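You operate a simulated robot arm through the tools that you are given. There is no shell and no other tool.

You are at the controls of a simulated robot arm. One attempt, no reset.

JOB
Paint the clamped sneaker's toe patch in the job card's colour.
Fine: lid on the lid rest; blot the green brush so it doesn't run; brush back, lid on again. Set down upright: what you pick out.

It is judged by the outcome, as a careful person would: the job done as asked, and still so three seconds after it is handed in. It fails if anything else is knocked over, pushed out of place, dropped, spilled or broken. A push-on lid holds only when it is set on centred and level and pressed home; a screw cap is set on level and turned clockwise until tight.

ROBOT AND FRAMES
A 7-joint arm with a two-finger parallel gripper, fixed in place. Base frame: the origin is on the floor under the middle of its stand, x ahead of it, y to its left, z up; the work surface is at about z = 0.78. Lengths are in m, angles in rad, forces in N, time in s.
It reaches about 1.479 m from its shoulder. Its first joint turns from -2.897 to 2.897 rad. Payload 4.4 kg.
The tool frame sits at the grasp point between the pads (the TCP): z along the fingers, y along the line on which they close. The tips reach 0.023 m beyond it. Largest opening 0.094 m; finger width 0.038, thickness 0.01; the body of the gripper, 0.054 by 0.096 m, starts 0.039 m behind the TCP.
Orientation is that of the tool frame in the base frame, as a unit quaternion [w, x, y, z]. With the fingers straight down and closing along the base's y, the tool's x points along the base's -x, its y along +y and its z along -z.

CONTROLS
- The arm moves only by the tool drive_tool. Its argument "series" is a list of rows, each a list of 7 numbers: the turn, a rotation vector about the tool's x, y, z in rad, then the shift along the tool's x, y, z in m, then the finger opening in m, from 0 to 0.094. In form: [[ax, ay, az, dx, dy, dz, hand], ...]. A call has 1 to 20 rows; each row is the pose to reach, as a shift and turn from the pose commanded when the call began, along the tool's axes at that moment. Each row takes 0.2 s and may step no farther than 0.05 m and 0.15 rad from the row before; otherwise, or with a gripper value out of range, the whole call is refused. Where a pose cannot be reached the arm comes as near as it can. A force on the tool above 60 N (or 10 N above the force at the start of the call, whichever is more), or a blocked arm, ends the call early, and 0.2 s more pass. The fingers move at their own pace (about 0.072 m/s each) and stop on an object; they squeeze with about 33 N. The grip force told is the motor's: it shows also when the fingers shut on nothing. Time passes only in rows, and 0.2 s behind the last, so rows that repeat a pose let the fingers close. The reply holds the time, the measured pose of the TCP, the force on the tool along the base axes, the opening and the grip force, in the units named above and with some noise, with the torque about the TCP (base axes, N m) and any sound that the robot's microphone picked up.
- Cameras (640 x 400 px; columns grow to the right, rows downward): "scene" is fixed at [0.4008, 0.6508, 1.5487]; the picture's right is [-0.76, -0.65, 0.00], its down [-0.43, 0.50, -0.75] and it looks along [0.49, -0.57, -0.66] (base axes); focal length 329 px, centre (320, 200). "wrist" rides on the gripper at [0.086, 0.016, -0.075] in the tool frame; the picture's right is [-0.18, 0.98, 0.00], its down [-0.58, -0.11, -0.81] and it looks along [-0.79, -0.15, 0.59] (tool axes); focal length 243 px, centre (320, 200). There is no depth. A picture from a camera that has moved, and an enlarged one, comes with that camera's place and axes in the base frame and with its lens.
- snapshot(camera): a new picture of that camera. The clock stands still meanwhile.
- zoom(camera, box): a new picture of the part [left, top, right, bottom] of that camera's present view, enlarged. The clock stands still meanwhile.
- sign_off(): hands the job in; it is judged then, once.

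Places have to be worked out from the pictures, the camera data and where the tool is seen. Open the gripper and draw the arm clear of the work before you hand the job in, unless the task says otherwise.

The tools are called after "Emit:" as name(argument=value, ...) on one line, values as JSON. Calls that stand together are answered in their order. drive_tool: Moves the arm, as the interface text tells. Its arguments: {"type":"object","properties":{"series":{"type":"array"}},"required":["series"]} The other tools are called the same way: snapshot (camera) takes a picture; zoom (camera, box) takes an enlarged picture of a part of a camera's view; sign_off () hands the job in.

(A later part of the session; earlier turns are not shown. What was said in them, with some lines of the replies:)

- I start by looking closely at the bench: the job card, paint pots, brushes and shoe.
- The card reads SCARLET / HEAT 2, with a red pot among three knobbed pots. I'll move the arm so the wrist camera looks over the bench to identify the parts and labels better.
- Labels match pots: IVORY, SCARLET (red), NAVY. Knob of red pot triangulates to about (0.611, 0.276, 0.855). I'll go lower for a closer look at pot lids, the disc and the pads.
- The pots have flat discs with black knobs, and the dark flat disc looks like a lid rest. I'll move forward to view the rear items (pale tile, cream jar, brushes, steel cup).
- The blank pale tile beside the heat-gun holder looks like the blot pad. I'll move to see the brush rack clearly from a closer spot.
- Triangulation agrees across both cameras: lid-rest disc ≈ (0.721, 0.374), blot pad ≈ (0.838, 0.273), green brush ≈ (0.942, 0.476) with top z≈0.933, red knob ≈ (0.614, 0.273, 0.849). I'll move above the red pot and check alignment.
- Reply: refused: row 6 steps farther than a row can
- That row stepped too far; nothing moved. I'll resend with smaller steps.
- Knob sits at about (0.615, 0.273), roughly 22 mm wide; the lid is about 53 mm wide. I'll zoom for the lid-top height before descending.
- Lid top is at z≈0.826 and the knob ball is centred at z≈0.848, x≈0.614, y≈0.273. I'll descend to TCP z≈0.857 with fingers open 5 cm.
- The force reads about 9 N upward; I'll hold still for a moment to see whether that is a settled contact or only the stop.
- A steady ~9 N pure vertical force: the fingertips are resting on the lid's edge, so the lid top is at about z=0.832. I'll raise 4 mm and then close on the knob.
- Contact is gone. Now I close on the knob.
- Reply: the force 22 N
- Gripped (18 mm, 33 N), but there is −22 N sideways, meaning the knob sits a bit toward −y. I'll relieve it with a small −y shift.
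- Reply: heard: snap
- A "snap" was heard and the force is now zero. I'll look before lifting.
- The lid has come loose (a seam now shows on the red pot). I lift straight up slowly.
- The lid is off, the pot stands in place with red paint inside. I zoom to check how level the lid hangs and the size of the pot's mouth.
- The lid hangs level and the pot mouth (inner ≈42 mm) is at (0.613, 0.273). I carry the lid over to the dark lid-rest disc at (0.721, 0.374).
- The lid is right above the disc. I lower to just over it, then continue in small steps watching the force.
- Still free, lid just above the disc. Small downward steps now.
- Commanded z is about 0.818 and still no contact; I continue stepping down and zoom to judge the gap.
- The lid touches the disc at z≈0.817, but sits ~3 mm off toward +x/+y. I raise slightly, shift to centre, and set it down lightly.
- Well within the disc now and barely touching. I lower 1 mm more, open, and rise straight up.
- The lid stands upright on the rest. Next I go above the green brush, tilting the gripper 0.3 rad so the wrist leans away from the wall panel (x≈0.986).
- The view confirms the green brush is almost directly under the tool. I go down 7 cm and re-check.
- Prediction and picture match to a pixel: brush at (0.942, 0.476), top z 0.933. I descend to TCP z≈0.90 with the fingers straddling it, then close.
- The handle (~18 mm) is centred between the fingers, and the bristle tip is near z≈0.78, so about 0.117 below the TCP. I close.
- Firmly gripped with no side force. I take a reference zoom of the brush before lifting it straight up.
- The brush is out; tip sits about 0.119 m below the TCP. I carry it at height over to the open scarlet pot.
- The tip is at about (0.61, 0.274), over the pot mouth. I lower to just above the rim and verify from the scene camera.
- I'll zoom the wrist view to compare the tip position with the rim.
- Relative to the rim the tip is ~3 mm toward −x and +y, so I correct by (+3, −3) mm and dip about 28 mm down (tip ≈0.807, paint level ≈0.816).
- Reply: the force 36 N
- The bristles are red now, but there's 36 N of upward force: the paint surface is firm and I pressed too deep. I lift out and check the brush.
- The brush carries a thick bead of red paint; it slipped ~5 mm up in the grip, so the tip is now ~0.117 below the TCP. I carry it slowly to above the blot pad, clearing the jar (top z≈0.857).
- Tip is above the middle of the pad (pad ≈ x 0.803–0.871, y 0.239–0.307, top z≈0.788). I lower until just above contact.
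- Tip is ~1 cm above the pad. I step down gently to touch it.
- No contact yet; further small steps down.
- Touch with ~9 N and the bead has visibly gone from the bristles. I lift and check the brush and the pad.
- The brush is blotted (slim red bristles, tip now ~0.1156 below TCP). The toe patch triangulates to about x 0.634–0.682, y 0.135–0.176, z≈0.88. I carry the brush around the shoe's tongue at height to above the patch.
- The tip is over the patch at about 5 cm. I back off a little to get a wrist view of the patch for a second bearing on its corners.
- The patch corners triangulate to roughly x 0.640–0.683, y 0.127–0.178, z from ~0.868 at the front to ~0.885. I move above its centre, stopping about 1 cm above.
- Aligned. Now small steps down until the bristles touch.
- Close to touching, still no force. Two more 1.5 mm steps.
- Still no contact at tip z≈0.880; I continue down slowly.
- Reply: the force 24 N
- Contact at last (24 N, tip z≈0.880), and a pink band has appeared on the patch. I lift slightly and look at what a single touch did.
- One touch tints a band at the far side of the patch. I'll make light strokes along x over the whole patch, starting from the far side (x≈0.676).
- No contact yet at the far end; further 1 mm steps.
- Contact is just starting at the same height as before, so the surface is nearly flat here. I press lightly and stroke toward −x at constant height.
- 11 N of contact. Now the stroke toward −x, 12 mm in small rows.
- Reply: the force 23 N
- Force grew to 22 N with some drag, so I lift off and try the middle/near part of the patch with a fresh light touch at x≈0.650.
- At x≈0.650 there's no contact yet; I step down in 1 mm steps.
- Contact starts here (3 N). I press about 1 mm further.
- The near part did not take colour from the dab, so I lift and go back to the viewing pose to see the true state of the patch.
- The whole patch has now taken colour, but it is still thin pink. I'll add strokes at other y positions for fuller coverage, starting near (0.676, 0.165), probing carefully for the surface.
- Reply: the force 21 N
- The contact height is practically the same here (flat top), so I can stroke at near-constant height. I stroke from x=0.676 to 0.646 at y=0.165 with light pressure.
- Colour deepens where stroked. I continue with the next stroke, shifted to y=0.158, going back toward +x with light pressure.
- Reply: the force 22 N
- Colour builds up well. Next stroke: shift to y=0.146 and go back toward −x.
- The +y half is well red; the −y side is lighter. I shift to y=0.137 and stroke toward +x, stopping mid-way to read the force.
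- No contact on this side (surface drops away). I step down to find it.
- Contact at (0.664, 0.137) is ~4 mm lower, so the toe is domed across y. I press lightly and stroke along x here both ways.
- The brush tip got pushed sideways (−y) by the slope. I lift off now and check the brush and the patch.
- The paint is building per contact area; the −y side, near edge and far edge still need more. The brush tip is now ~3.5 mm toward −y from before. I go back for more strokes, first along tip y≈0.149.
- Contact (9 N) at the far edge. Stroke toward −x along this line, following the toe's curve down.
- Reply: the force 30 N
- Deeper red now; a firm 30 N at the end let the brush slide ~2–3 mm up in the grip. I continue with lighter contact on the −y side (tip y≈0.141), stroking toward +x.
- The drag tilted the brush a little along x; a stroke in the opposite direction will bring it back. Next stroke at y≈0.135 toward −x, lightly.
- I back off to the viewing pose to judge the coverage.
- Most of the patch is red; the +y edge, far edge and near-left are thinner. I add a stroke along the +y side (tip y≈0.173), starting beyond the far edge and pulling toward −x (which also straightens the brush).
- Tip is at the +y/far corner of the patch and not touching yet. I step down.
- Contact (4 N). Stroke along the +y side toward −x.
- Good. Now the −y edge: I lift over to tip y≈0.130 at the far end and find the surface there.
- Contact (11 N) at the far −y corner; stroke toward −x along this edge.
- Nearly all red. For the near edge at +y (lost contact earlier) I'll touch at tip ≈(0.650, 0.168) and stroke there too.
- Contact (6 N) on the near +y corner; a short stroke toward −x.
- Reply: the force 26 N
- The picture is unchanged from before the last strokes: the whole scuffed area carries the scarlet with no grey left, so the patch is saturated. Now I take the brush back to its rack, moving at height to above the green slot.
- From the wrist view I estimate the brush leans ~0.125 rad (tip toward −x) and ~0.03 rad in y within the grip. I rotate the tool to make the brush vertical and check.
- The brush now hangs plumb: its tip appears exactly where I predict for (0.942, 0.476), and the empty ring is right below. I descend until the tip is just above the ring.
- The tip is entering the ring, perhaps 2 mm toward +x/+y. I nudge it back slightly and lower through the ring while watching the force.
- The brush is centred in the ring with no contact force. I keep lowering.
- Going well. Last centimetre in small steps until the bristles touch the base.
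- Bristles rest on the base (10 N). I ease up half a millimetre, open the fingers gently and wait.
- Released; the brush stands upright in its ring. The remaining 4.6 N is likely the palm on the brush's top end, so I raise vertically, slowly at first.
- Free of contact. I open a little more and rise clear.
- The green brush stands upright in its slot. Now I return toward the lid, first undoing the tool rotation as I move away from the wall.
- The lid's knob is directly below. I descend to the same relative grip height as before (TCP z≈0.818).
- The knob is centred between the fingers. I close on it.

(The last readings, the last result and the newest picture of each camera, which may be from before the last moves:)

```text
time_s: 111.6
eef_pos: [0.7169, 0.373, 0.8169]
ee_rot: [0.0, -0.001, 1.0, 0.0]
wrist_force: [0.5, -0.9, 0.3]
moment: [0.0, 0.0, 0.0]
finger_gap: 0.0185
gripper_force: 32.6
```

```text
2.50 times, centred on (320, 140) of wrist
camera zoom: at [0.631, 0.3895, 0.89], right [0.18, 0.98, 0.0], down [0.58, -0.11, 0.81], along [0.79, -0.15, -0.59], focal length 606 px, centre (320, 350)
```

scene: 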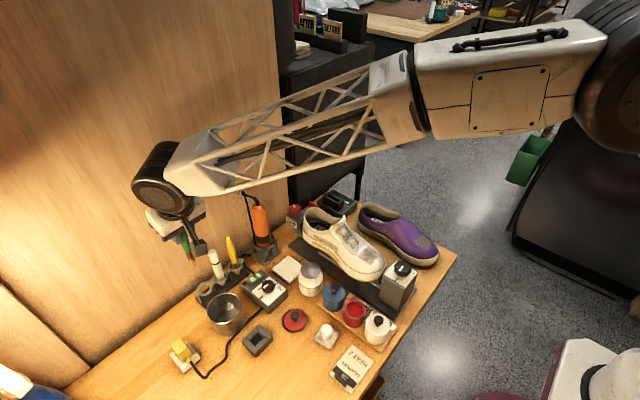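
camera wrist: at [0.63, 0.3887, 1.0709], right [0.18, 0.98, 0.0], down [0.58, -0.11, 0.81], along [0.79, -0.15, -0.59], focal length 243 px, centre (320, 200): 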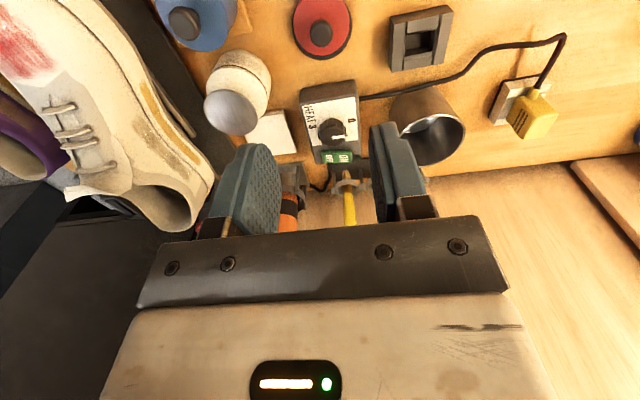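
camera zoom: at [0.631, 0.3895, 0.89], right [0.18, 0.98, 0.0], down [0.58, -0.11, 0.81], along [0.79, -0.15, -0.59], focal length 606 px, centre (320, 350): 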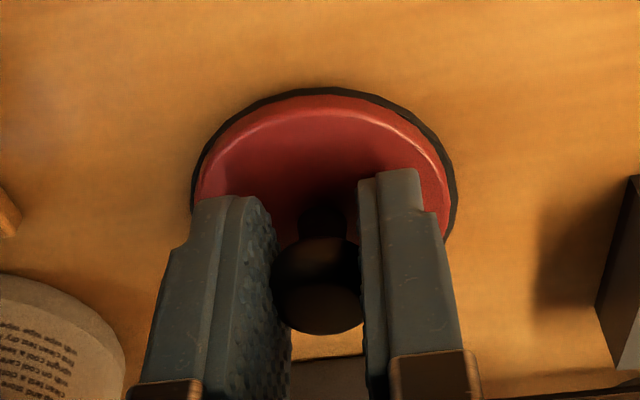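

Gripped as before (18.5 mm). I lift it and carry it back over the scarlet pot.

Emit:
drive_tool(series=[[0, 0, 0, 0, 0, -0.01, 0.0], [0, 0, 0, 0, 0, -0.04, 0.0], [0, 0, 0, 0, 0, -0.08, 0.0], [0, 0, 0, 0, 0, -0.12, 0.0], [0, 0, 0, 0.026, -0.0257, -0.12, 0.0], [0, 0, 0, 0.0525, -0.0513, -0.12, 0.0], [0, 0, 0, 0.0787, -0.077, -0.12, 0.0], [0, 0, 0, 0.1049, -0.1026, -0.12, 0.0], [0, 0, 0, 0.1049, -0.1026, -0.12, 0.0]])

Emit:
snapshot(camera="wrist")

Emit:
zoom(camera="wrist", box=[240, 0, 400, 100])

Emit:
zoom(camera="scene", box=[320, 240, 400, 330])

```text
time_s: 113.6
eef_pos: [0.6095, 0.27, 0.938]
ee_rot: [0.0, 0.0, 1.0, 0.0]
wrist_force: [0.6, 0.5, -0.6]
moment: [-0.01, 0.02, -0.01]
finger_gap: 0.0185
gripper_force: 32.6
```

```text
taken
camera wrist: at [0.5243, 0.2872, 1.0112], right [0.18, 0.98, 0.0], down [0.58, -0.11, 0.81], along [0.79, -0.15, -0.59], focal length 243 px, centre (320, 200)
```

wrist: 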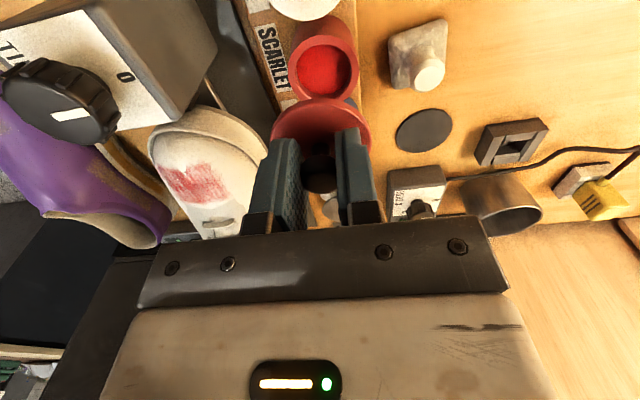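

```text
4.00 times, centred on (320, 50) of wrist
camera zoom: at [0.5243, 0.2872, 1.0112], right [0.18, 0.98, 0.0], down [0.58, -0.11, 0.81], along [0.79, -0.15, -0.59], focal length 970 px, centre (320, 800)
```

zoom: 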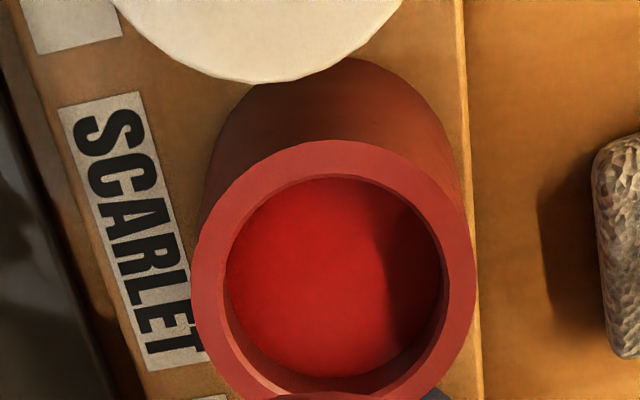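

```text
4.44 times, centred on (360, 285) of scene
camera zoom: at [0.4008, 0.6508, 1.5487], right [-0.76, -0.65, 0.0], down [-0.43, 0.5, -0.75], along [0.49, -0.57, -0.66], focal length 1463 px, centre (142, -178)
```

zoom: 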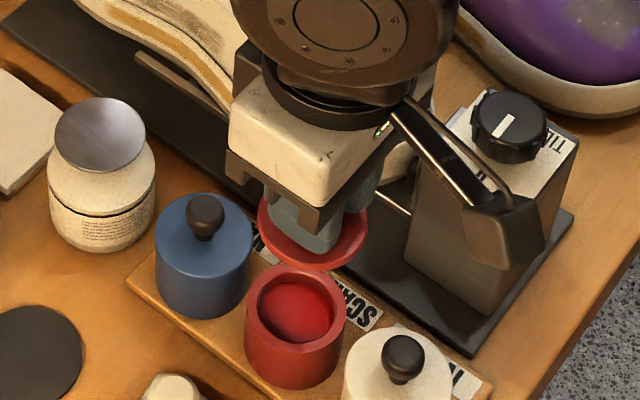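

The wrist view lets me compare the lid's outline with the pot's rim. I zoom in to measure both precisely before lowering.

Emit:
zoom(camera="wrist", box=[260, 20, 380, 140])

Emit:
zoom(camera="scene", box=[335, 265, 395, 325])

```text
3.33 times, centred on (320, 80) of wrist
camera zoom: at [0.5243, 0.2872, 1.0112], right [0.18, 0.98, 0.0], down [0.58, -0.11, 0.81], along [0.79, -0.15, -0.59], focal length 809 px, centre (320, 600)
```

zoom: 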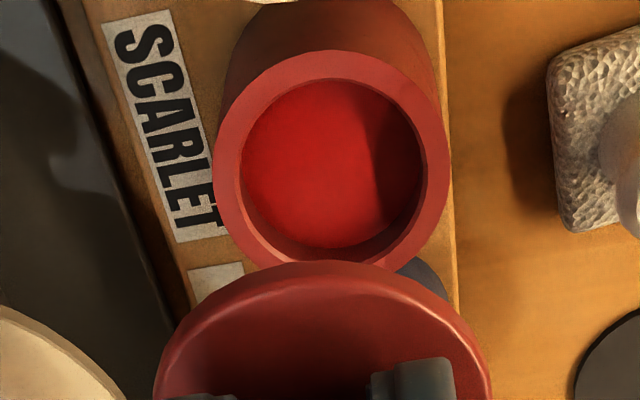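

```text
6.67 times, centred on (365, 295) of scene
camera zoom: at [0.4008, 0.6508, 1.5487], right [-0.76, -0.65, 0.0], down [-0.43, 0.5, -0.75], along [0.49, -0.57, -0.66], focal length 2194 px, centre (20, -433)
```

zoom: 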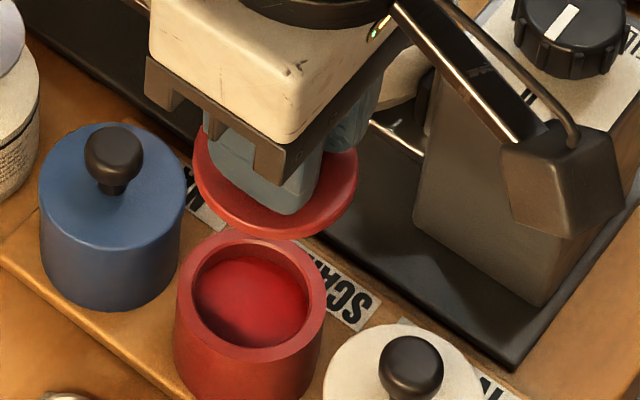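

Both cameras agree the lid should move about +2.7 mm in x and +1 mm in y to be concentric with the pot. I apply that and lower to ~1 cm above seating.

Emit:
drive_tool(series=[[0, 0, 0, -0.0027, 0.001, 0, 0.0], [0, 0, 0, -0.0027, 0.001, 0.03, 0.0], [0, 0, 0, -0.0027, 0.001, 0.055, 0.0], [0, 0, 0, -0.0027, 0.001, 0.068, 0.0], [0, 0, 0, -0.0027, 0.001, 0.068, 0.0]])

Emit:
zoom(camera="wrist", box=[260, 40, 380, 160])

Emit:
zoom(camera="scene", box=[335, 265, 395, 325])

```text
time_s: 114.8
eef_pos: [0.6147, 0.2716, 0.8698]
ee_rot: [-0.001, 0.001, 1.0, 0.0]
wrist_force: [-1.1, -0.6, -0.1]
moment: [-0.02, 0.0, -0.03]
finger_gap: 0.0181
gripper_force: 32.7
```

```text
3.33 times, centred on (320, 100) of wrist
camera zoom: at [0.5286, 0.288, 0.9432], right [0.18, 0.98, 0.0], down [0.58, -0.11, 0.81], along [0.79, -0.15, -0.59], focal length 809 px, centre (320, 533)
```

zoom: 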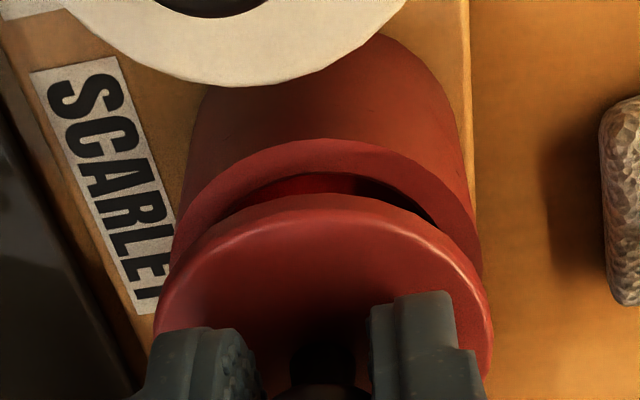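

```text
6.67 times, centred on (365, 295) of scene
camera zoom: at [0.4008, 0.6508, 1.5487], right [-0.76, -0.65, 0.0], down [-0.43, 0.5, -0.75], along [0.49, -0.57, -0.66], focal length 2194 px, centre (20, -433)
```

zoom: 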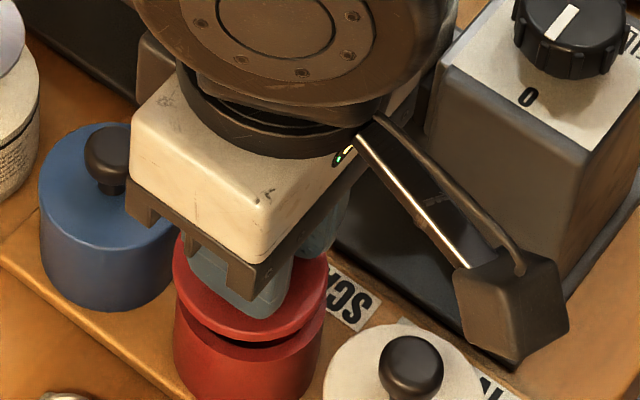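

The lid is concentric with the pot to about a millimetre in both views. I lower in small steps to seat it.

Emit:
drive_tool(series=[[0, 0, 0, 0, 0, 0.002, 0.0], [0, 0, 0, 0, 0, 0.004, 0.0], [0, 0, 0, 0, 0, 0.006, 0.0], [0, 0, 0, 0, 0, 0.006, 0.0]])

Emit:
drive_tool(series=[[0, 0, 0, 0, 0, 0.0015, 0.0], [0, 0, 0, 0, 0, 0.0015, 0.0]])

Emit:
zoom(camera="scene", box=[335, 265, 395, 325])

Emit:
zoom(camera="wrist", box=[260, 60, 380, 180])

```text
time_s: 115.8
eef_pos: [0.614, 0.2712, 0.864]
ee_rot: [0.0, 0.0, 1.0, 0.0]
wrist_force: [0.4, 0.0, 0.0]
moment: [-0.04, -0.02, 0.02]
finger_gap: 0.0185
gripper_force: 33.4
```

```text
time_s: 116.4
eef_pos: [0.614, 0.2712, 0.863]
ee_rot: [0.0, 0.0, 1.0, 0.001]
wrist_force: [-0.1, 0.9, -0.3]
moment: [0.01, -0.02, 0.0]
finger_gap: 0.0181
gripper_force: 32.5
```

```text
6.67 times, centred on (365, 295) of scene
camera zoom: at [0.4008, 0.6508, 1.5487], right [-0.76, -0.65, 0.0], down [-0.43, 0.5, -0.75], along [0.49, -0.57, -0.66], focal length 2194 px, centre (20, -433)
```

zoom: 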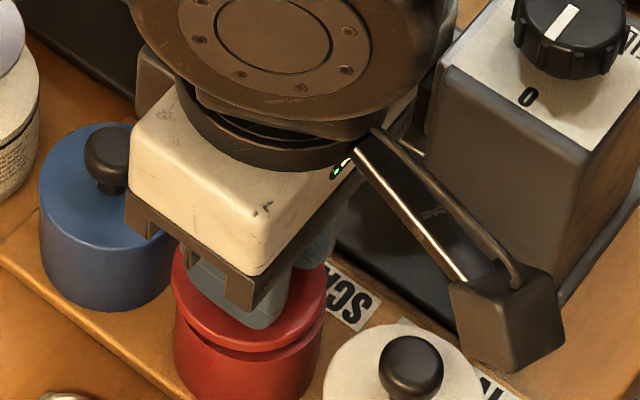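

```text
3.33 times, centred on (320, 120) of wrist
camera zoom: at [0.5288, 0.2877, 0.9356], right [0.18, 0.98, 0.0], down [0.58, -0.11, 0.81], along [0.79, -0.15, -0.59], focal length 809 px, centre (320, 467)
```

zoom: 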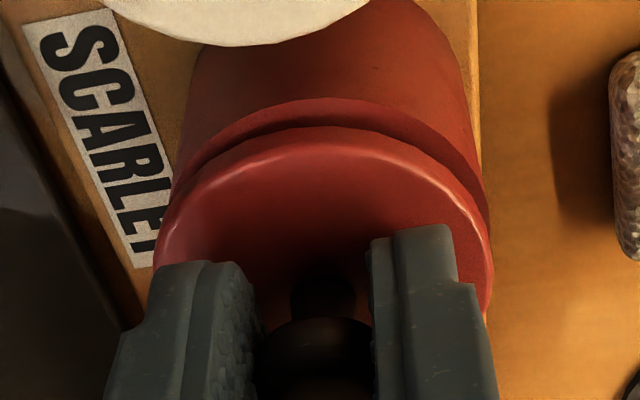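

No contact yet at z≈0.8625. The rim crescent in the wrist view shows the lid about 2 mm too far in +x, so I shift back 2 mm and re-check.

Emit:
drive_tool(series=[[0, 0, 0, 0.002, 0, 0, 0.0], [0, 0, 0, 0.002, 0, 0, 0.0]])

Emit:
zoom(camera="wrist", box=[260, 60, 380, 180])

Emit:
zoom(camera="scene", box=[345, 285, 385, 325])

```text
time_s: 117.0
eef_pos: [0.6127, 0.271, 0.8634]
ee_rot: [0.001, 0.0, 1.0, 0.001]
wrist_force: [-0.5, 0.1, -0.3]
moment: [-0.02, 0.01, 0.0]
finger_gap: 0.0186
gripper_force: 33.1
```

```text
3.33 times, centred on (320, 120) of wrist
camera zoom: at [0.5272, 0.2879, 0.9364], right [0.18, 0.98, 0.0], down [0.58, -0.11, 0.81], along [0.79, -0.15, -0.59], focal length 809 px, centre (320, 467)
```

zoom: 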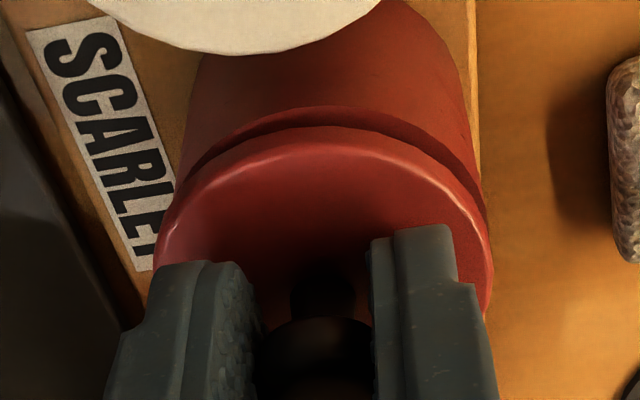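

```text
10.00 times, centred on (365, 305) of scene
camera zoom: at [0.4008, 0.6508, 1.5487], right [-0.76, -0.65, 0.0], down [-0.43, 0.5, -0.75], along [0.49, -0.57, -0.66], focal length 3291 px, centre (-130, -850)
```

zoom: 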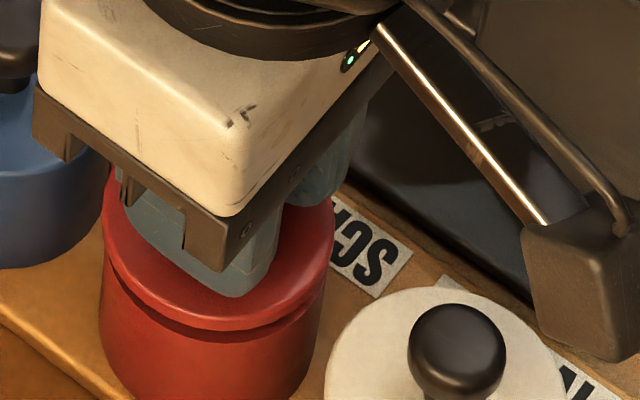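

Now concentric in both views and level. I continue down in 1 mm steps to the rim.

Emit:
drive_tool(series=[[0, 0, 0, 0, 0, 0.001, 0.0], [0, 0, 0, 0, 0, 0.002, 0.0], [0, 0, 0, 0, 0, 0.002, 0.0]])

Emit:
drive_tool(series=[[0, 0, 0, 0, 0, 0.001, 0.0], [0, 0, 0, 0, 0, 0.001, 0.0]])

Emit:
drive_tool(series=[[0, 0, 0, 0, 0, 0.001, 0.0], [0, 0, 0, 0, 0, 0.001, 0.0]])

```text
time_s: 117.8
eef_pos: [0.6126, 0.2716, 0.8606]
ee_rot: [0.0, 0.0, 1.0, 0.0]
wrist_force: [1.0, 0.5, -0.4]
moment: [0.01, -0.02, -0.03]
finger_gap: 0.0183
gripper_force: 33.1
```

```text
time_s: 118.4
eef_pos: [0.6125, 0.2709, 0.8595]
ee_rot: [0.0, 0.0, 1.0, 0.0]
wrist_force: [-0.3, 0.4, 0.6]
moment: [0.0, -0.01, 0.0]
finger_gap: 0.0184
gripper_force: 33.1
```

```text
time_s: 119.0
eef_pos: [0.6118, 0.2714, 0.8595]
ee_rot: [0.001, 0.0, 1.0, -0.001]
wrist_force: [-32.9, 16.6, 21.7]
moment: [0.19, 0.32, 0.1]
finger_gap: 0.0184
gripper_force: 32.7
heard: snap
```

A snap: the lid has gone on. It pulls the tool sideways (lid self-centred), so I relieve by moving with the force (−x, +y) before opening.

Emit:
drive_tool(series=[[0, 0, 0, 0.0008, 0.0004, 0, 0.0], [0, 0, 0, 0.0015, 0.0008, 0, 0.0]])

Emit:
zoom(camera="scene", box=[345, 285, 385, 325])

Emit:
zoom(camera="wrist", box=[260, 60, 380, 180])

```text
time_s: 119.6
eef_pos: [0.6136, 0.2728, 0.859]
ee_rot: [0.001, 0.0, 1.0, 0.0]
wrist_force: [3.1, 23.9, 7.6]
moment: [0.23, -0.09, 0.05]
finger_gap: 0.0184
gripper_force: 32.5
```

```text
10.00 times, centred on (365, 305) of scene
camera zoom: at [0.4008, 0.6508, 1.5487], right [-0.76, -0.65, 0.0], down [-0.43, 0.5, -0.75], along [0.49, -0.57, -0.66], focal length 3291 px, centre (-130, -850)
```

zoom: 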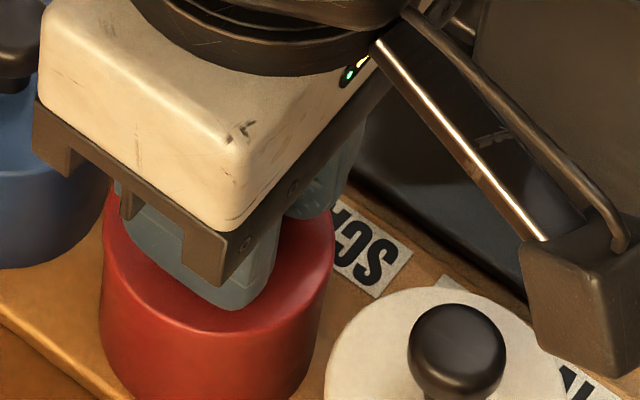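

```text
3.33 times, centred on (320, 120) of wrist
camera zoom: at [0.5266, 0.2884, 0.9318], right [0.18, 0.98, 0.0], down [0.58, -0.11, 0.81], along [0.79, -0.15, -0.59], focal length 809 px, centre (320, 467)
```

zoom: 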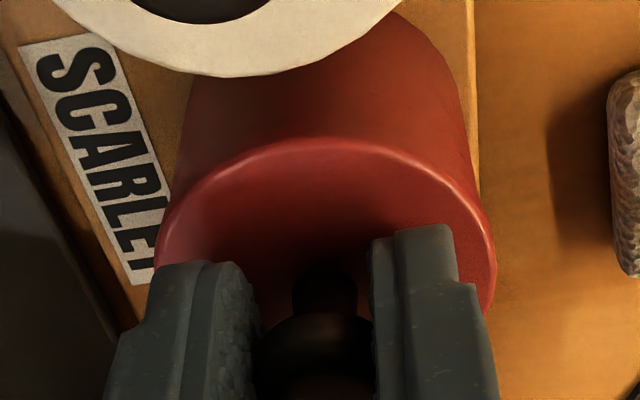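

The lid sits flush on the pot with no gap. I open the fingers gently and let things settle.

Emit:
drive_tool(series=[[0, 0, 0, 0, 0.0006, 0, 0.0], [0, 0, 0, 0, 0.0006, 0, 0.022], [0, 0, 0, 0, 0.0006, 0, 0.03], [0, 0, 0, 0, 0.0006, 0, 0.045], [0, 0, 0, 0, 0.0006, 0, 0.045]])

Emit:
zoom(camera="wrist", box=[220, 40, 420, 200])

Emit:
zoom(camera="scene", box=[325, 275, 405, 355])

```text
time_s: 120.8
eef_pos: [0.6127, 0.2727, 0.8588]
ee_rot: [0.0, -0.001, 1.0, 0.0]
wrist_force: [-1.4, -1.0, -0.1]
moment: [0.02, 0.01, -0.02]
finger_gap: 0.0448
gripper_force: 0.0
```

```text
2.50 times, centred on (320, 120) of wrist
camera zoom: at [0.526, 0.2888, 0.9318], right [0.18, 0.98, 0.0], down [0.58, -0.11, 0.81], along [0.79, -0.15, -0.59], focal length 606 px, centre (320, 400)
```

zoom: 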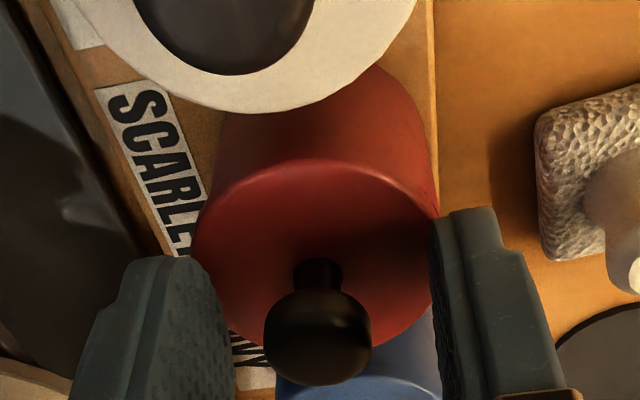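

```text
5.00 times, centred on (365, 315) of scene
camera zoom: at [0.4008, 0.6508, 1.5487], right [-0.76, -0.65, 0.0], down [-0.43, 0.5, -0.75], along [0.49, -0.57, -0.66], focal length 1646 px, centre (95, -375)
```

zoom: 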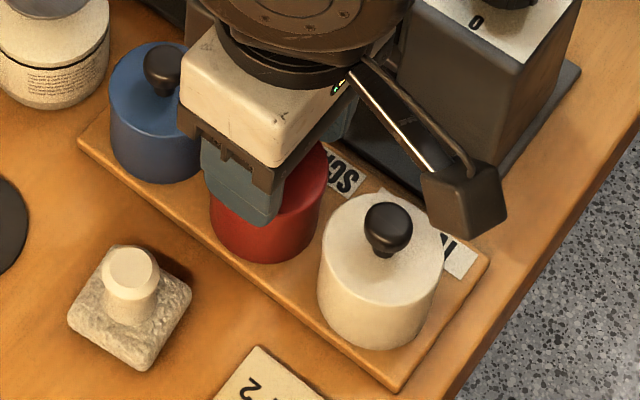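

The lid stays on and everything is steady. To be sure it is home I'll rise, close the fingers and press straight down on the knob's top lightly.

Emit:
drive_tool(series=[[0, 0, 0, 0, 0, -0.015, 0.045], [0, 0, 0, 0, 0, -0.045, 0.045], [0, 0, 0, -0.002, 0, -0.05, 0.02], [0, 0, 0, -0.002, 0, -0.05, 0.0], [0, 0, 0, -0.002, 0, -0.05, 0.0], [0, 0, 0, -0.002, 0, -0.04, 0.0], [0, 0, 0, -0.002, 0, -0.03, 0.0]])

Emit:
zoom(camera="wrist", box=[220, 40, 420, 200])

Emit:
zoom(camera="scene", box=[325, 265, 405, 345])

```text
time_s: 122.4
eef_pos: [0.6155, 0.2712, 0.8884]
ee_rot: [0.0, 0.0, 1.0, 0.0]
wrist_force: [0.3, -0.3, 0.2]
moment: [0.01, 0.0, -0.02]
finger_gap: 0.0
gripper_force: 32.8
```

```text
2.50 times, centred on (320, 120) of wrist
camera zoom: at [0.5295, 0.2893, 0.9619], right [0.18, 0.98, 0.0], down [0.58, -0.11, 0.81], along [0.79, -0.15, -0.59], focal length 606 px, centre (320, 400)
```

zoom: 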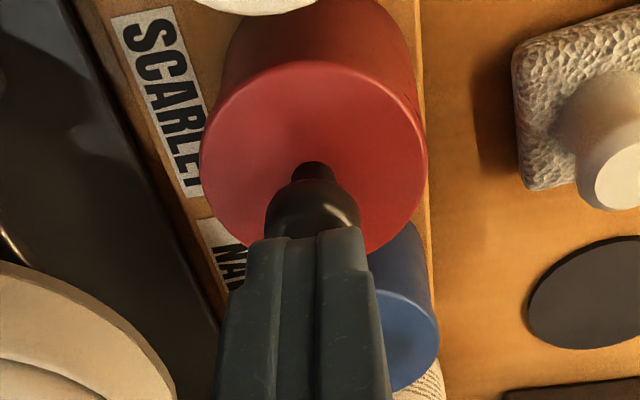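

```text
5.00 times, centred on (365, 305) of scene
camera zoom: at [0.4008, 0.6508, 1.5487], right [-0.76, -0.65, 0.0], down [-0.43, 0.5, -0.75], along [0.49, -0.57, -0.66], focal length 1646 px, centre (95, -325)
```

zoom: 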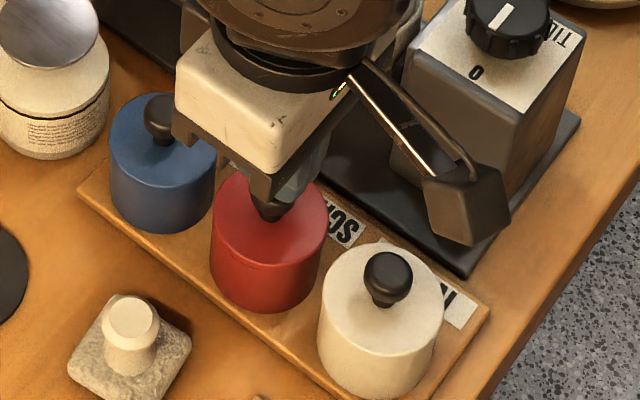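

The pot is exactly where it was and the lid is flush. The closed fingertips are just above the knob; I press down in small steps.

Emit:
drive_tool(series=[[0, 0, 0, 0, 0, 0.003, 0.0], [0, 0, 0, 0, 0, 0.005, 0.0], [0, 0, 0, 0, 0, 0.005, 0.0]])

Emit:
drive_tool(series=[[0, 0, 0, 0, 0, 0.0015, 0.0], [0, 0, 0, 0, 0, 0.0015, 0.0]])

Emit:
drive_tool(series=[[0, 0, 0, 0, 0, 0.001, 0.0], [0, 0, 0, 0, 0, 0.001, 0.0]])

```text
time_s: 123.2
eef_pos: [0.6148, 0.2712, 0.8845]
ee_rot: [0.0, 0.0, 1.0, 0.0]
wrist_force: [0.4, 0.2, 0.5]
moment: [0.0, -0.03, -0.01]
finger_gap: 0.0001
gripper_force: 32.7
```

```text
time_s: 123.8
eef_pos: [0.6141, 0.2718, 0.8833]
ee_rot: [0.0, 0.001, 1.0, 0.0]
wrist_force: [0.1, 0.8, 0.0]
moment: [0.02, 0.0, 0.0]
finger_gap: 0.0002
gripper_force: 33.1
```

```text
time_s: 124.4
eef_pos: [0.6151, 0.2711, 0.8812]
ee_rot: [0.001, -0.001, 1.0, 0.0]
wrist_force: [-0.6, -0.2, -0.2]
moment: [-0.01, 0.03, 0.01]
finger_gap: 0.0001
gripper_force: 32.9
```

Emit:
drive_tool(series=[[0, 0, 0, 0, 0, 0.001, 0.0], [0, 0, 0, 0, 0, 0.001, 0.0]])

Emit:
drive_tool(series=[[0, 0, 0, 0, 0, 0.001, 0.0], [0, 0, 0, 0, 0, 0.001, 0.0]])

Emit:
zoom(camera="wrist", box=[220, 40, 420, 200])

```text
time_s: 125.0
eef_pos: [0.6142, 0.2713, 0.8804]
ee_rot: [-0.001, 0.001, 1.0, 0.0]
wrist_force: [0.8, 0.9, 0.6]
moment: [-0.03, -0.02, 0.0]
finger_gap: 0.0
gripper_force: 33.3
```

```text
time_s: 125.6
eef_pos: [0.6146, 0.2711, 0.8804]
ee_rot: [0.0, 0.0, 1.0, 0.0]
wrist_force: [-2.2, -0.5, 7.7]
moment: [0.01, 0.02, -0.05]
finger_gap: 0.0
gripper_force: 33.0
```

```text
2.50 times, centred on (320, 120) of wrist
camera zoom: at [0.5286, 0.2883, 0.9524], right [0.18, 0.98, 0.0], down [0.58, -0.11, 0.81], along [0.79, -0.15, -0.59], focal length 606 px, centre (320, 400)
```

zoom: 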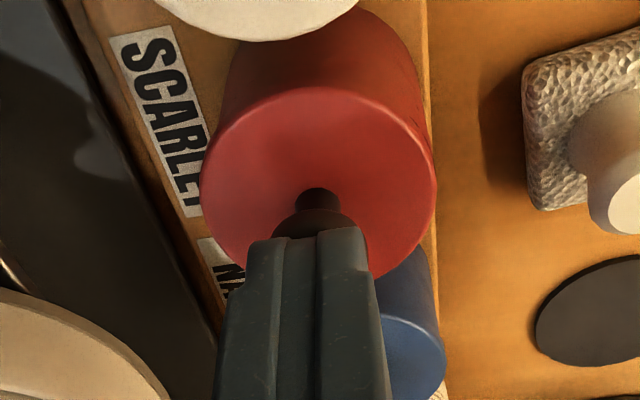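

Contact (8 N) on the knob. I press about 1.3 mm further for a firm but moderate push.

Emit:
drive_tool(series=[[0, 0, 0, 0, 0, 0.0007, 0.0], [0, 0, 0, 0, 0, 0.0013, 0.0], [0, 0, 0, 0, 0, 0.0013, 0.0]])

```text
time_s: 126.4
eef_pos: [0.6145, 0.2713, 0.8783]
ee_rot: [0.001, 0.0, 1.0, 0.001]
wrist_force: [-2.8, -7.9, 41.9]
moment: [-0.21, 0.06, -0.02]
finger_gap: 0.0001
gripper_force: 32.6
```

A 42 N push produced no further click, so the lid is home. I release and rise clear.

Emit:
drive_tool(series=[[0, 0, 0, 0, 0, -0.002, 0.0], [0, 0, 0, 0, 0, -0.01, 0.0], [0, 0, 0, 0, 0, -0.04, 0.0], [0, 0, 0, 0, 0, -0.08, 0.03], [0, 0, 0, 0, 0, -0.12, 0.06], [0, 0, 0, 0, 0, -0.16, 0.06]])

Emit:
zoom(camera="wrist", box=[200, 0, 400, 120])

Emit:
zoom(camera="scene", box=[325, 275, 405, 355])

Emit:
snapshot(camera="scene")

```text
time_s: 127.8
eef_pos: [0.616, 0.2718, 1.0381]
ee_rot: [-0.001, 0.0, 1.0, 0.0]
wrist_force: [-0.1, -0.9, -0.7]
moment: [-0.02, -0.03, -0.02]
finger_gap: 0.0598
gripper_force: 0.0
```

```text
3.20 times, centred on (300, 60) of wrist
camera zoom: at [0.5304, 0.2882, 1.1112], right [0.18, 0.98, 0.0], down [0.58, -0.11, 0.81], along [0.79, -0.15, -0.59], focal length 776 px, centre (384, 648)
```

zoom: 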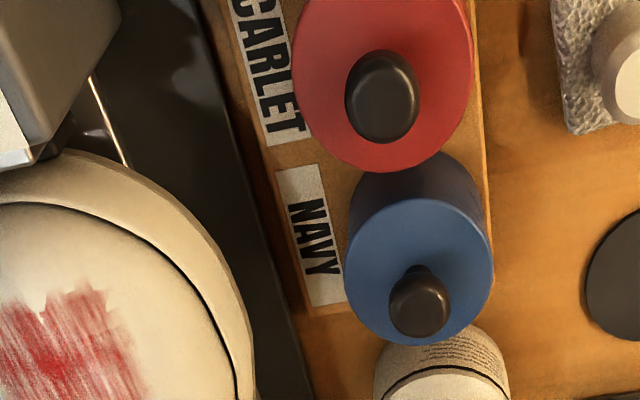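

```text
5.00 times, centred on (365, 315) of scene
camera zoom: at [0.4008, 0.6508, 1.5487], right [-0.76, -0.65, 0.0], down [-0.43, 0.5, -0.75], along [0.49, -0.57, -0.66], focal length 1646 px, centre (95, -375)
```

zoom: 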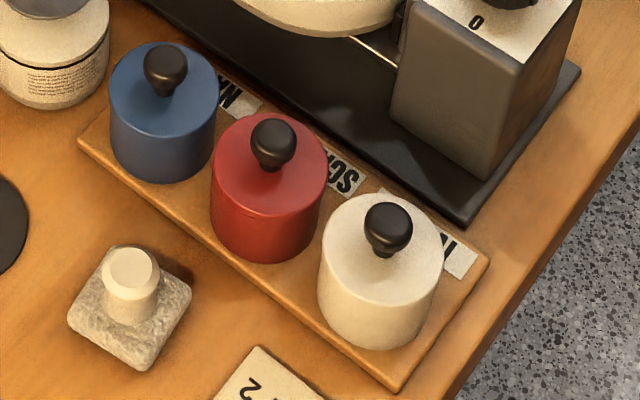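

```text
taken
```

scene: 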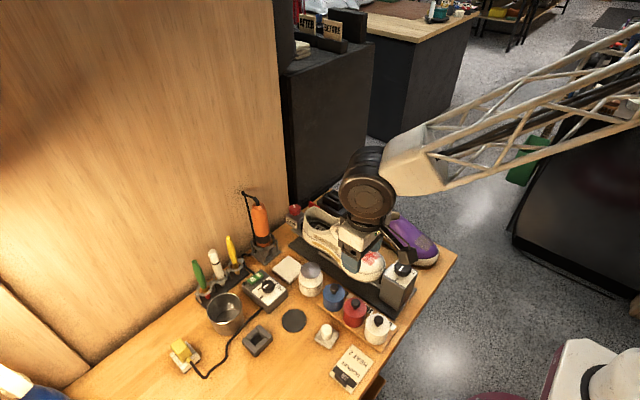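

Pots look exactly as at the start and the lid rest is free again. I back the arm away and take a clear look at the painted patch.

Emit:
drive_tool(series=[[0, 0, 0, 0.02, -0.02, -0.03, 0.06], [0, 0, 0, 0.045, -0.04, -0.055, 0.06], [0, 0, 0, 0.07, -0.06, -0.08, 0.06], [0, 0, 0, 0.095, -0.08, -0.1, 0.06], [0, 0, 0, 0.116, -0.1, -0.11, 0.06]])

Emit:
snapshot(camera="wrist")

Emit:
zoom(camera="wrist", box=[280, 80, 380, 150])

Emit:
zoom(camera="scene", box=[340, 225, 410, 285])

```text
time_s: 129.0
eef_pos: [0.4982, 0.1687, 1.1473]
ee_rot: [-0.001, -0.001, 1.0, 0.0]
wrist_force: [-1.2, 0.2, -0.1]
moment: [-0.04, -0.04, 0.0]
finger_gap: 0.0601
gripper_force: 0.1
```

```text
taken
camera wrist: at [0.4126, 0.1856, 1.2207], right [0.18, 0.98, 0.0], down [0.58, -0.11, 0.81], along [0.79, -0.15, -0.59], focal length 243 px, centre (320, 200)
```

wrist: 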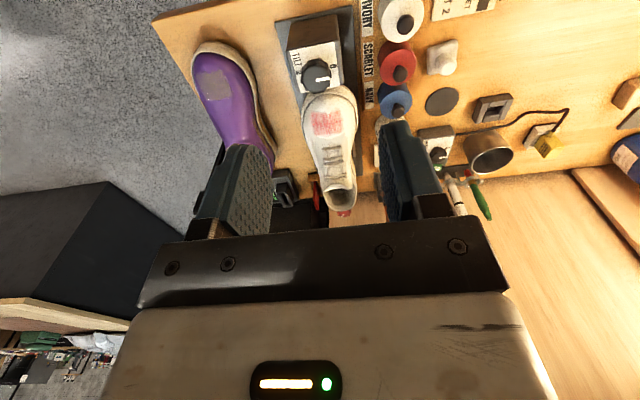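

```text
5.71 times, centred on (330, 115) of wrist
camera zoom: at [0.4126, 0.1856, 1.2207], right [0.18, 0.98, 0.0], down [0.58, -0.11, 0.81], along [0.79, -0.15, -0.59], focal length 1386 px, centre (263, 686)
```

zoom: 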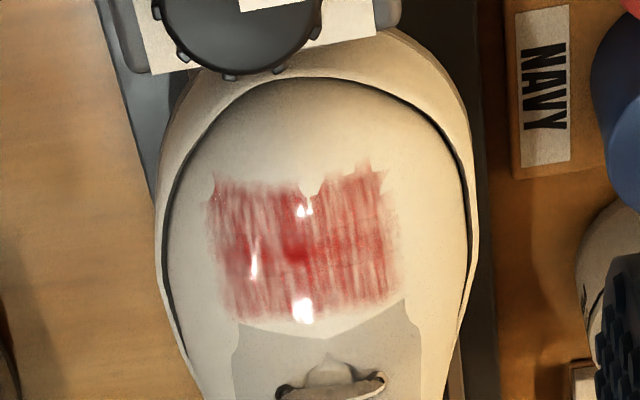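

```text
6.67 times, centred on (375, 255) of scene
camera zoom: at [0.4008, 0.6508, 1.5487], right [-0.76, -0.65, 0.0], down [-0.43, 0.5, -0.75], along [0.49, -0.57, -0.66], focal length 2194 px, centre (-47, -167)
```

zoom: 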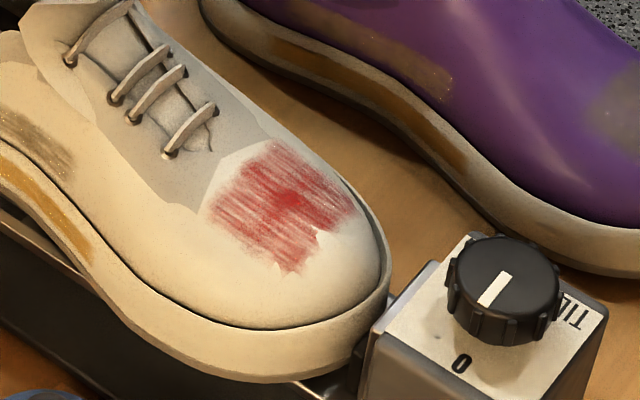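

The patch is red throughout but streaky. I go closer for a careful inspection of the coat before deciding whether it needs more.

Emit:
drive_tool(series=[[0, 0, 0, -0.03, -0.005, 0.03, 0.06], [0, 0, 0, -0.06, -0.01, 0.06, 0.06], [0, 0, 0, -0.085, -0.015, 0.09, 0.06], [0, 0, 0, -0.106, -0.017, 0.125, 0.06], [0, 0, 0, -0.106, -0.017, 0.138, 0.06]])

Emit:
zoom(camera="wrist", box=[280, 80, 380, 150])

Emit:
zoom(camera="scene", box=[350, 235, 395, 275])

```text
time_s: 130.2
eef_pos: [0.6045, 0.1555, 1.0102]
ee_rot: [0.0, 0.0, 1.0, 0.0]
wrist_force: [-0.2, 0.2, 0.1]
moment: [0.02, 0.01, -0.02]
finger_gap: 0.06
gripper_force: 0.0
```

```text
5.71 times, centred on (330, 115) of wrist
camera zoom: at [0.5181, 0.172, 1.083], right [0.18, 0.98, 0.0], down [0.58, -0.11, 0.81], along [0.79, -0.15, -0.59], focal length 1386 px, centre (263, 686)
```

zoom: 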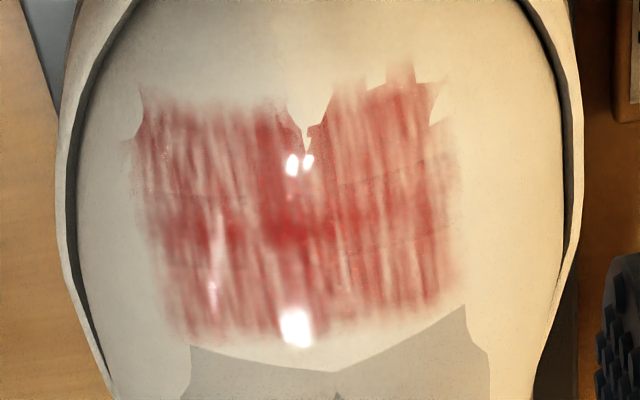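

```text
10.00 times, centred on (372, 255) of scene
camera zoom: at [0.4008, 0.6508, 1.5487], right [-0.76, -0.65, 0.0], down [-0.43, 0.5, -0.75], along [0.49, -0.57, -0.66], focal length 3291 px, centre (-205, -350)
```

zoom: 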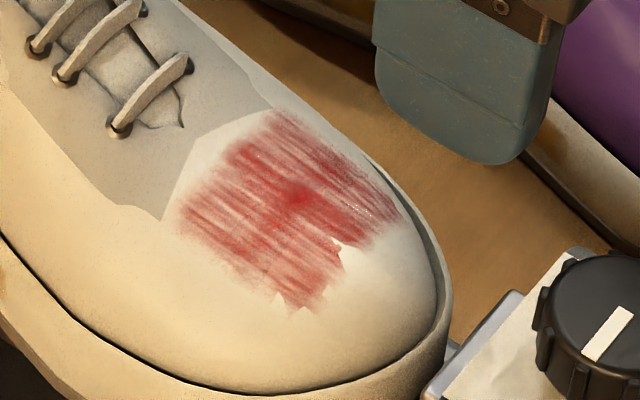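

The close-up shows the whole scuffed area covered in scarlet with no grey left and no runs. I now draw the arm clear of the work with the gripper open.

Emit:
drive_tool(series=[[0, 0, 0, 0.01, 0, -0.045, 0.094], [0, 0, 0, 0.025, 0, -0.09, 0.094], [0, 0, 0, 0.04, 0, -0.135, 0.094], [0, 0, 0, 0.06, 0, -0.18, 0.094], [0, 0, 0, 0.085, 0, -0.22, 0.094], [0, 0, 0, 0.12, 0, -0.24, 0.094], [0, 0, 0, 0.16, 0, -0.24, 0.094], [0, 0, 0, 0.16, 0, -0.24, 0.094]])

Emit:
snapshot(camera="scene")

Emit:
zoom(camera="scene", box=[160, 220, 320, 380])

Emit:
zoom(camera="scene", box=[300, 240, 460, 400])

```text
time_s: 132.0
eef_pos: [0.4448, 0.1531, 1.2487]
ee_rot: [-0.001, -0.001, 1.0, 0.0]
wrist_force: [-0.1, 0.8, -0.8]
moment: [0.01, -0.04, 0.02]
finger_gap: 0.094
gripper_force: 0.0
```

```text
taken
```

scene: 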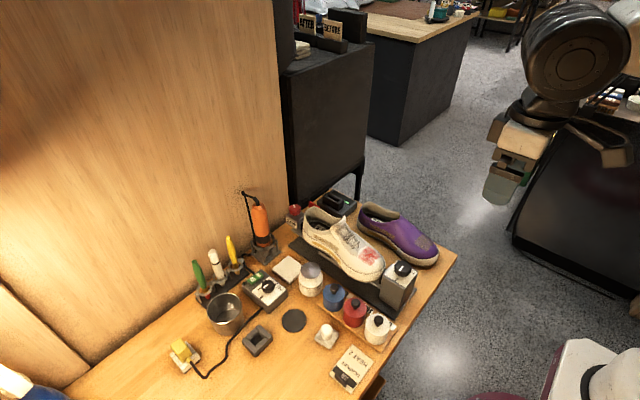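

```text
2.50 times, centred on (240, 300) of scene
camera zoom: at [0.4008, 0.6508, 1.5487], right [-0.76, -0.65, 0.0], down [-0.43, 0.5, -0.75], along [0.49, -0.57, -0.66], focal length 823 px, centre (520, -50)
```

zoom: 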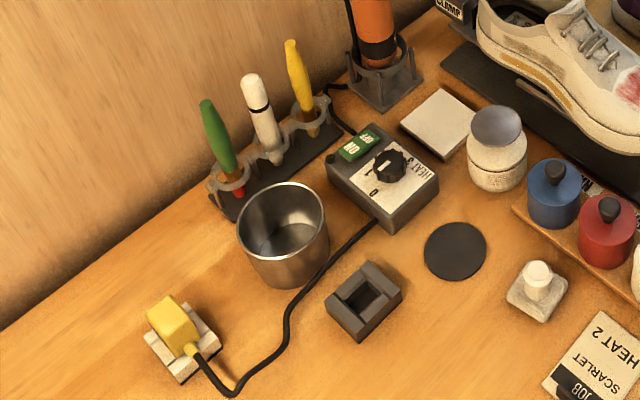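

```text
2.50 times, centred on (380, 320) of scene
camera zoom: at [0.4008, 0.6508, 1.5487], right [-0.76, -0.65, 0.0], down [-0.43, 0.5, -0.75], along [0.49, -0.57, -0.66], focal length 823 px, centre (170, -100)
```

zoom: 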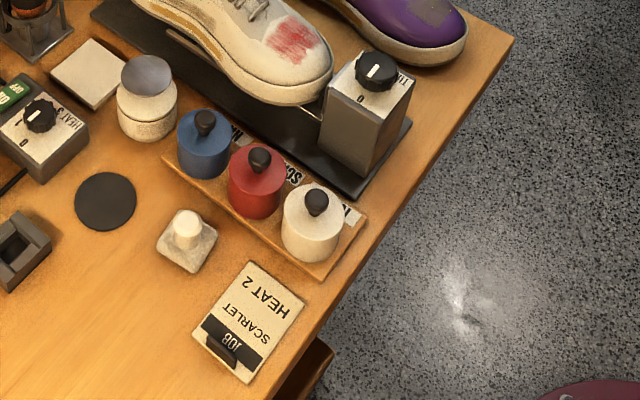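

Everything stands where it was at the start. The toe patch is scarlet, the green brush is upright in its slot, the lid is snapped home on the scarlet pot, the lid rest is empty, and the arm is clear with the gripper open. I hand the job in.

Emit:
sign_off()

```text
The job is handed in.
```

I painted the clamped sneaker's toe patch in scarlet, the job card's colour, and handed the job in. I don't have the verdict.

- **Paint:** The coat covers the whole scuffed area in the last close-up, with no grey left and no runs. It still shows the scuff's streaks, and the red is a little deeper in the middle than at the edges.
- **Pot and lid:** The scarlet lid went on the dark disc I took to be the lid rest, knob up. It is now back on the pot; it clicked home, and a firm push on the knob produced no further click. The first dip pressed harder than intended (about 36 N), because the paint surface was firm. The pot stayed in place.
- **Brush:** I blotted the green brush on the pale pad until the thick bead of paint was gone. It slipped and tilted a little in the grip during the strokes, so I straightened it before setting it back. It stands upright in its slot, with red paint still on the bristles.
- **Rest of the bench:** In the final pictures nothing else has moved, tipped or been spilled on. The gripper is open and the arm is clear of the bench.

The card also reads "HEAT 2". You asked only for painting, so I did not use any heat.
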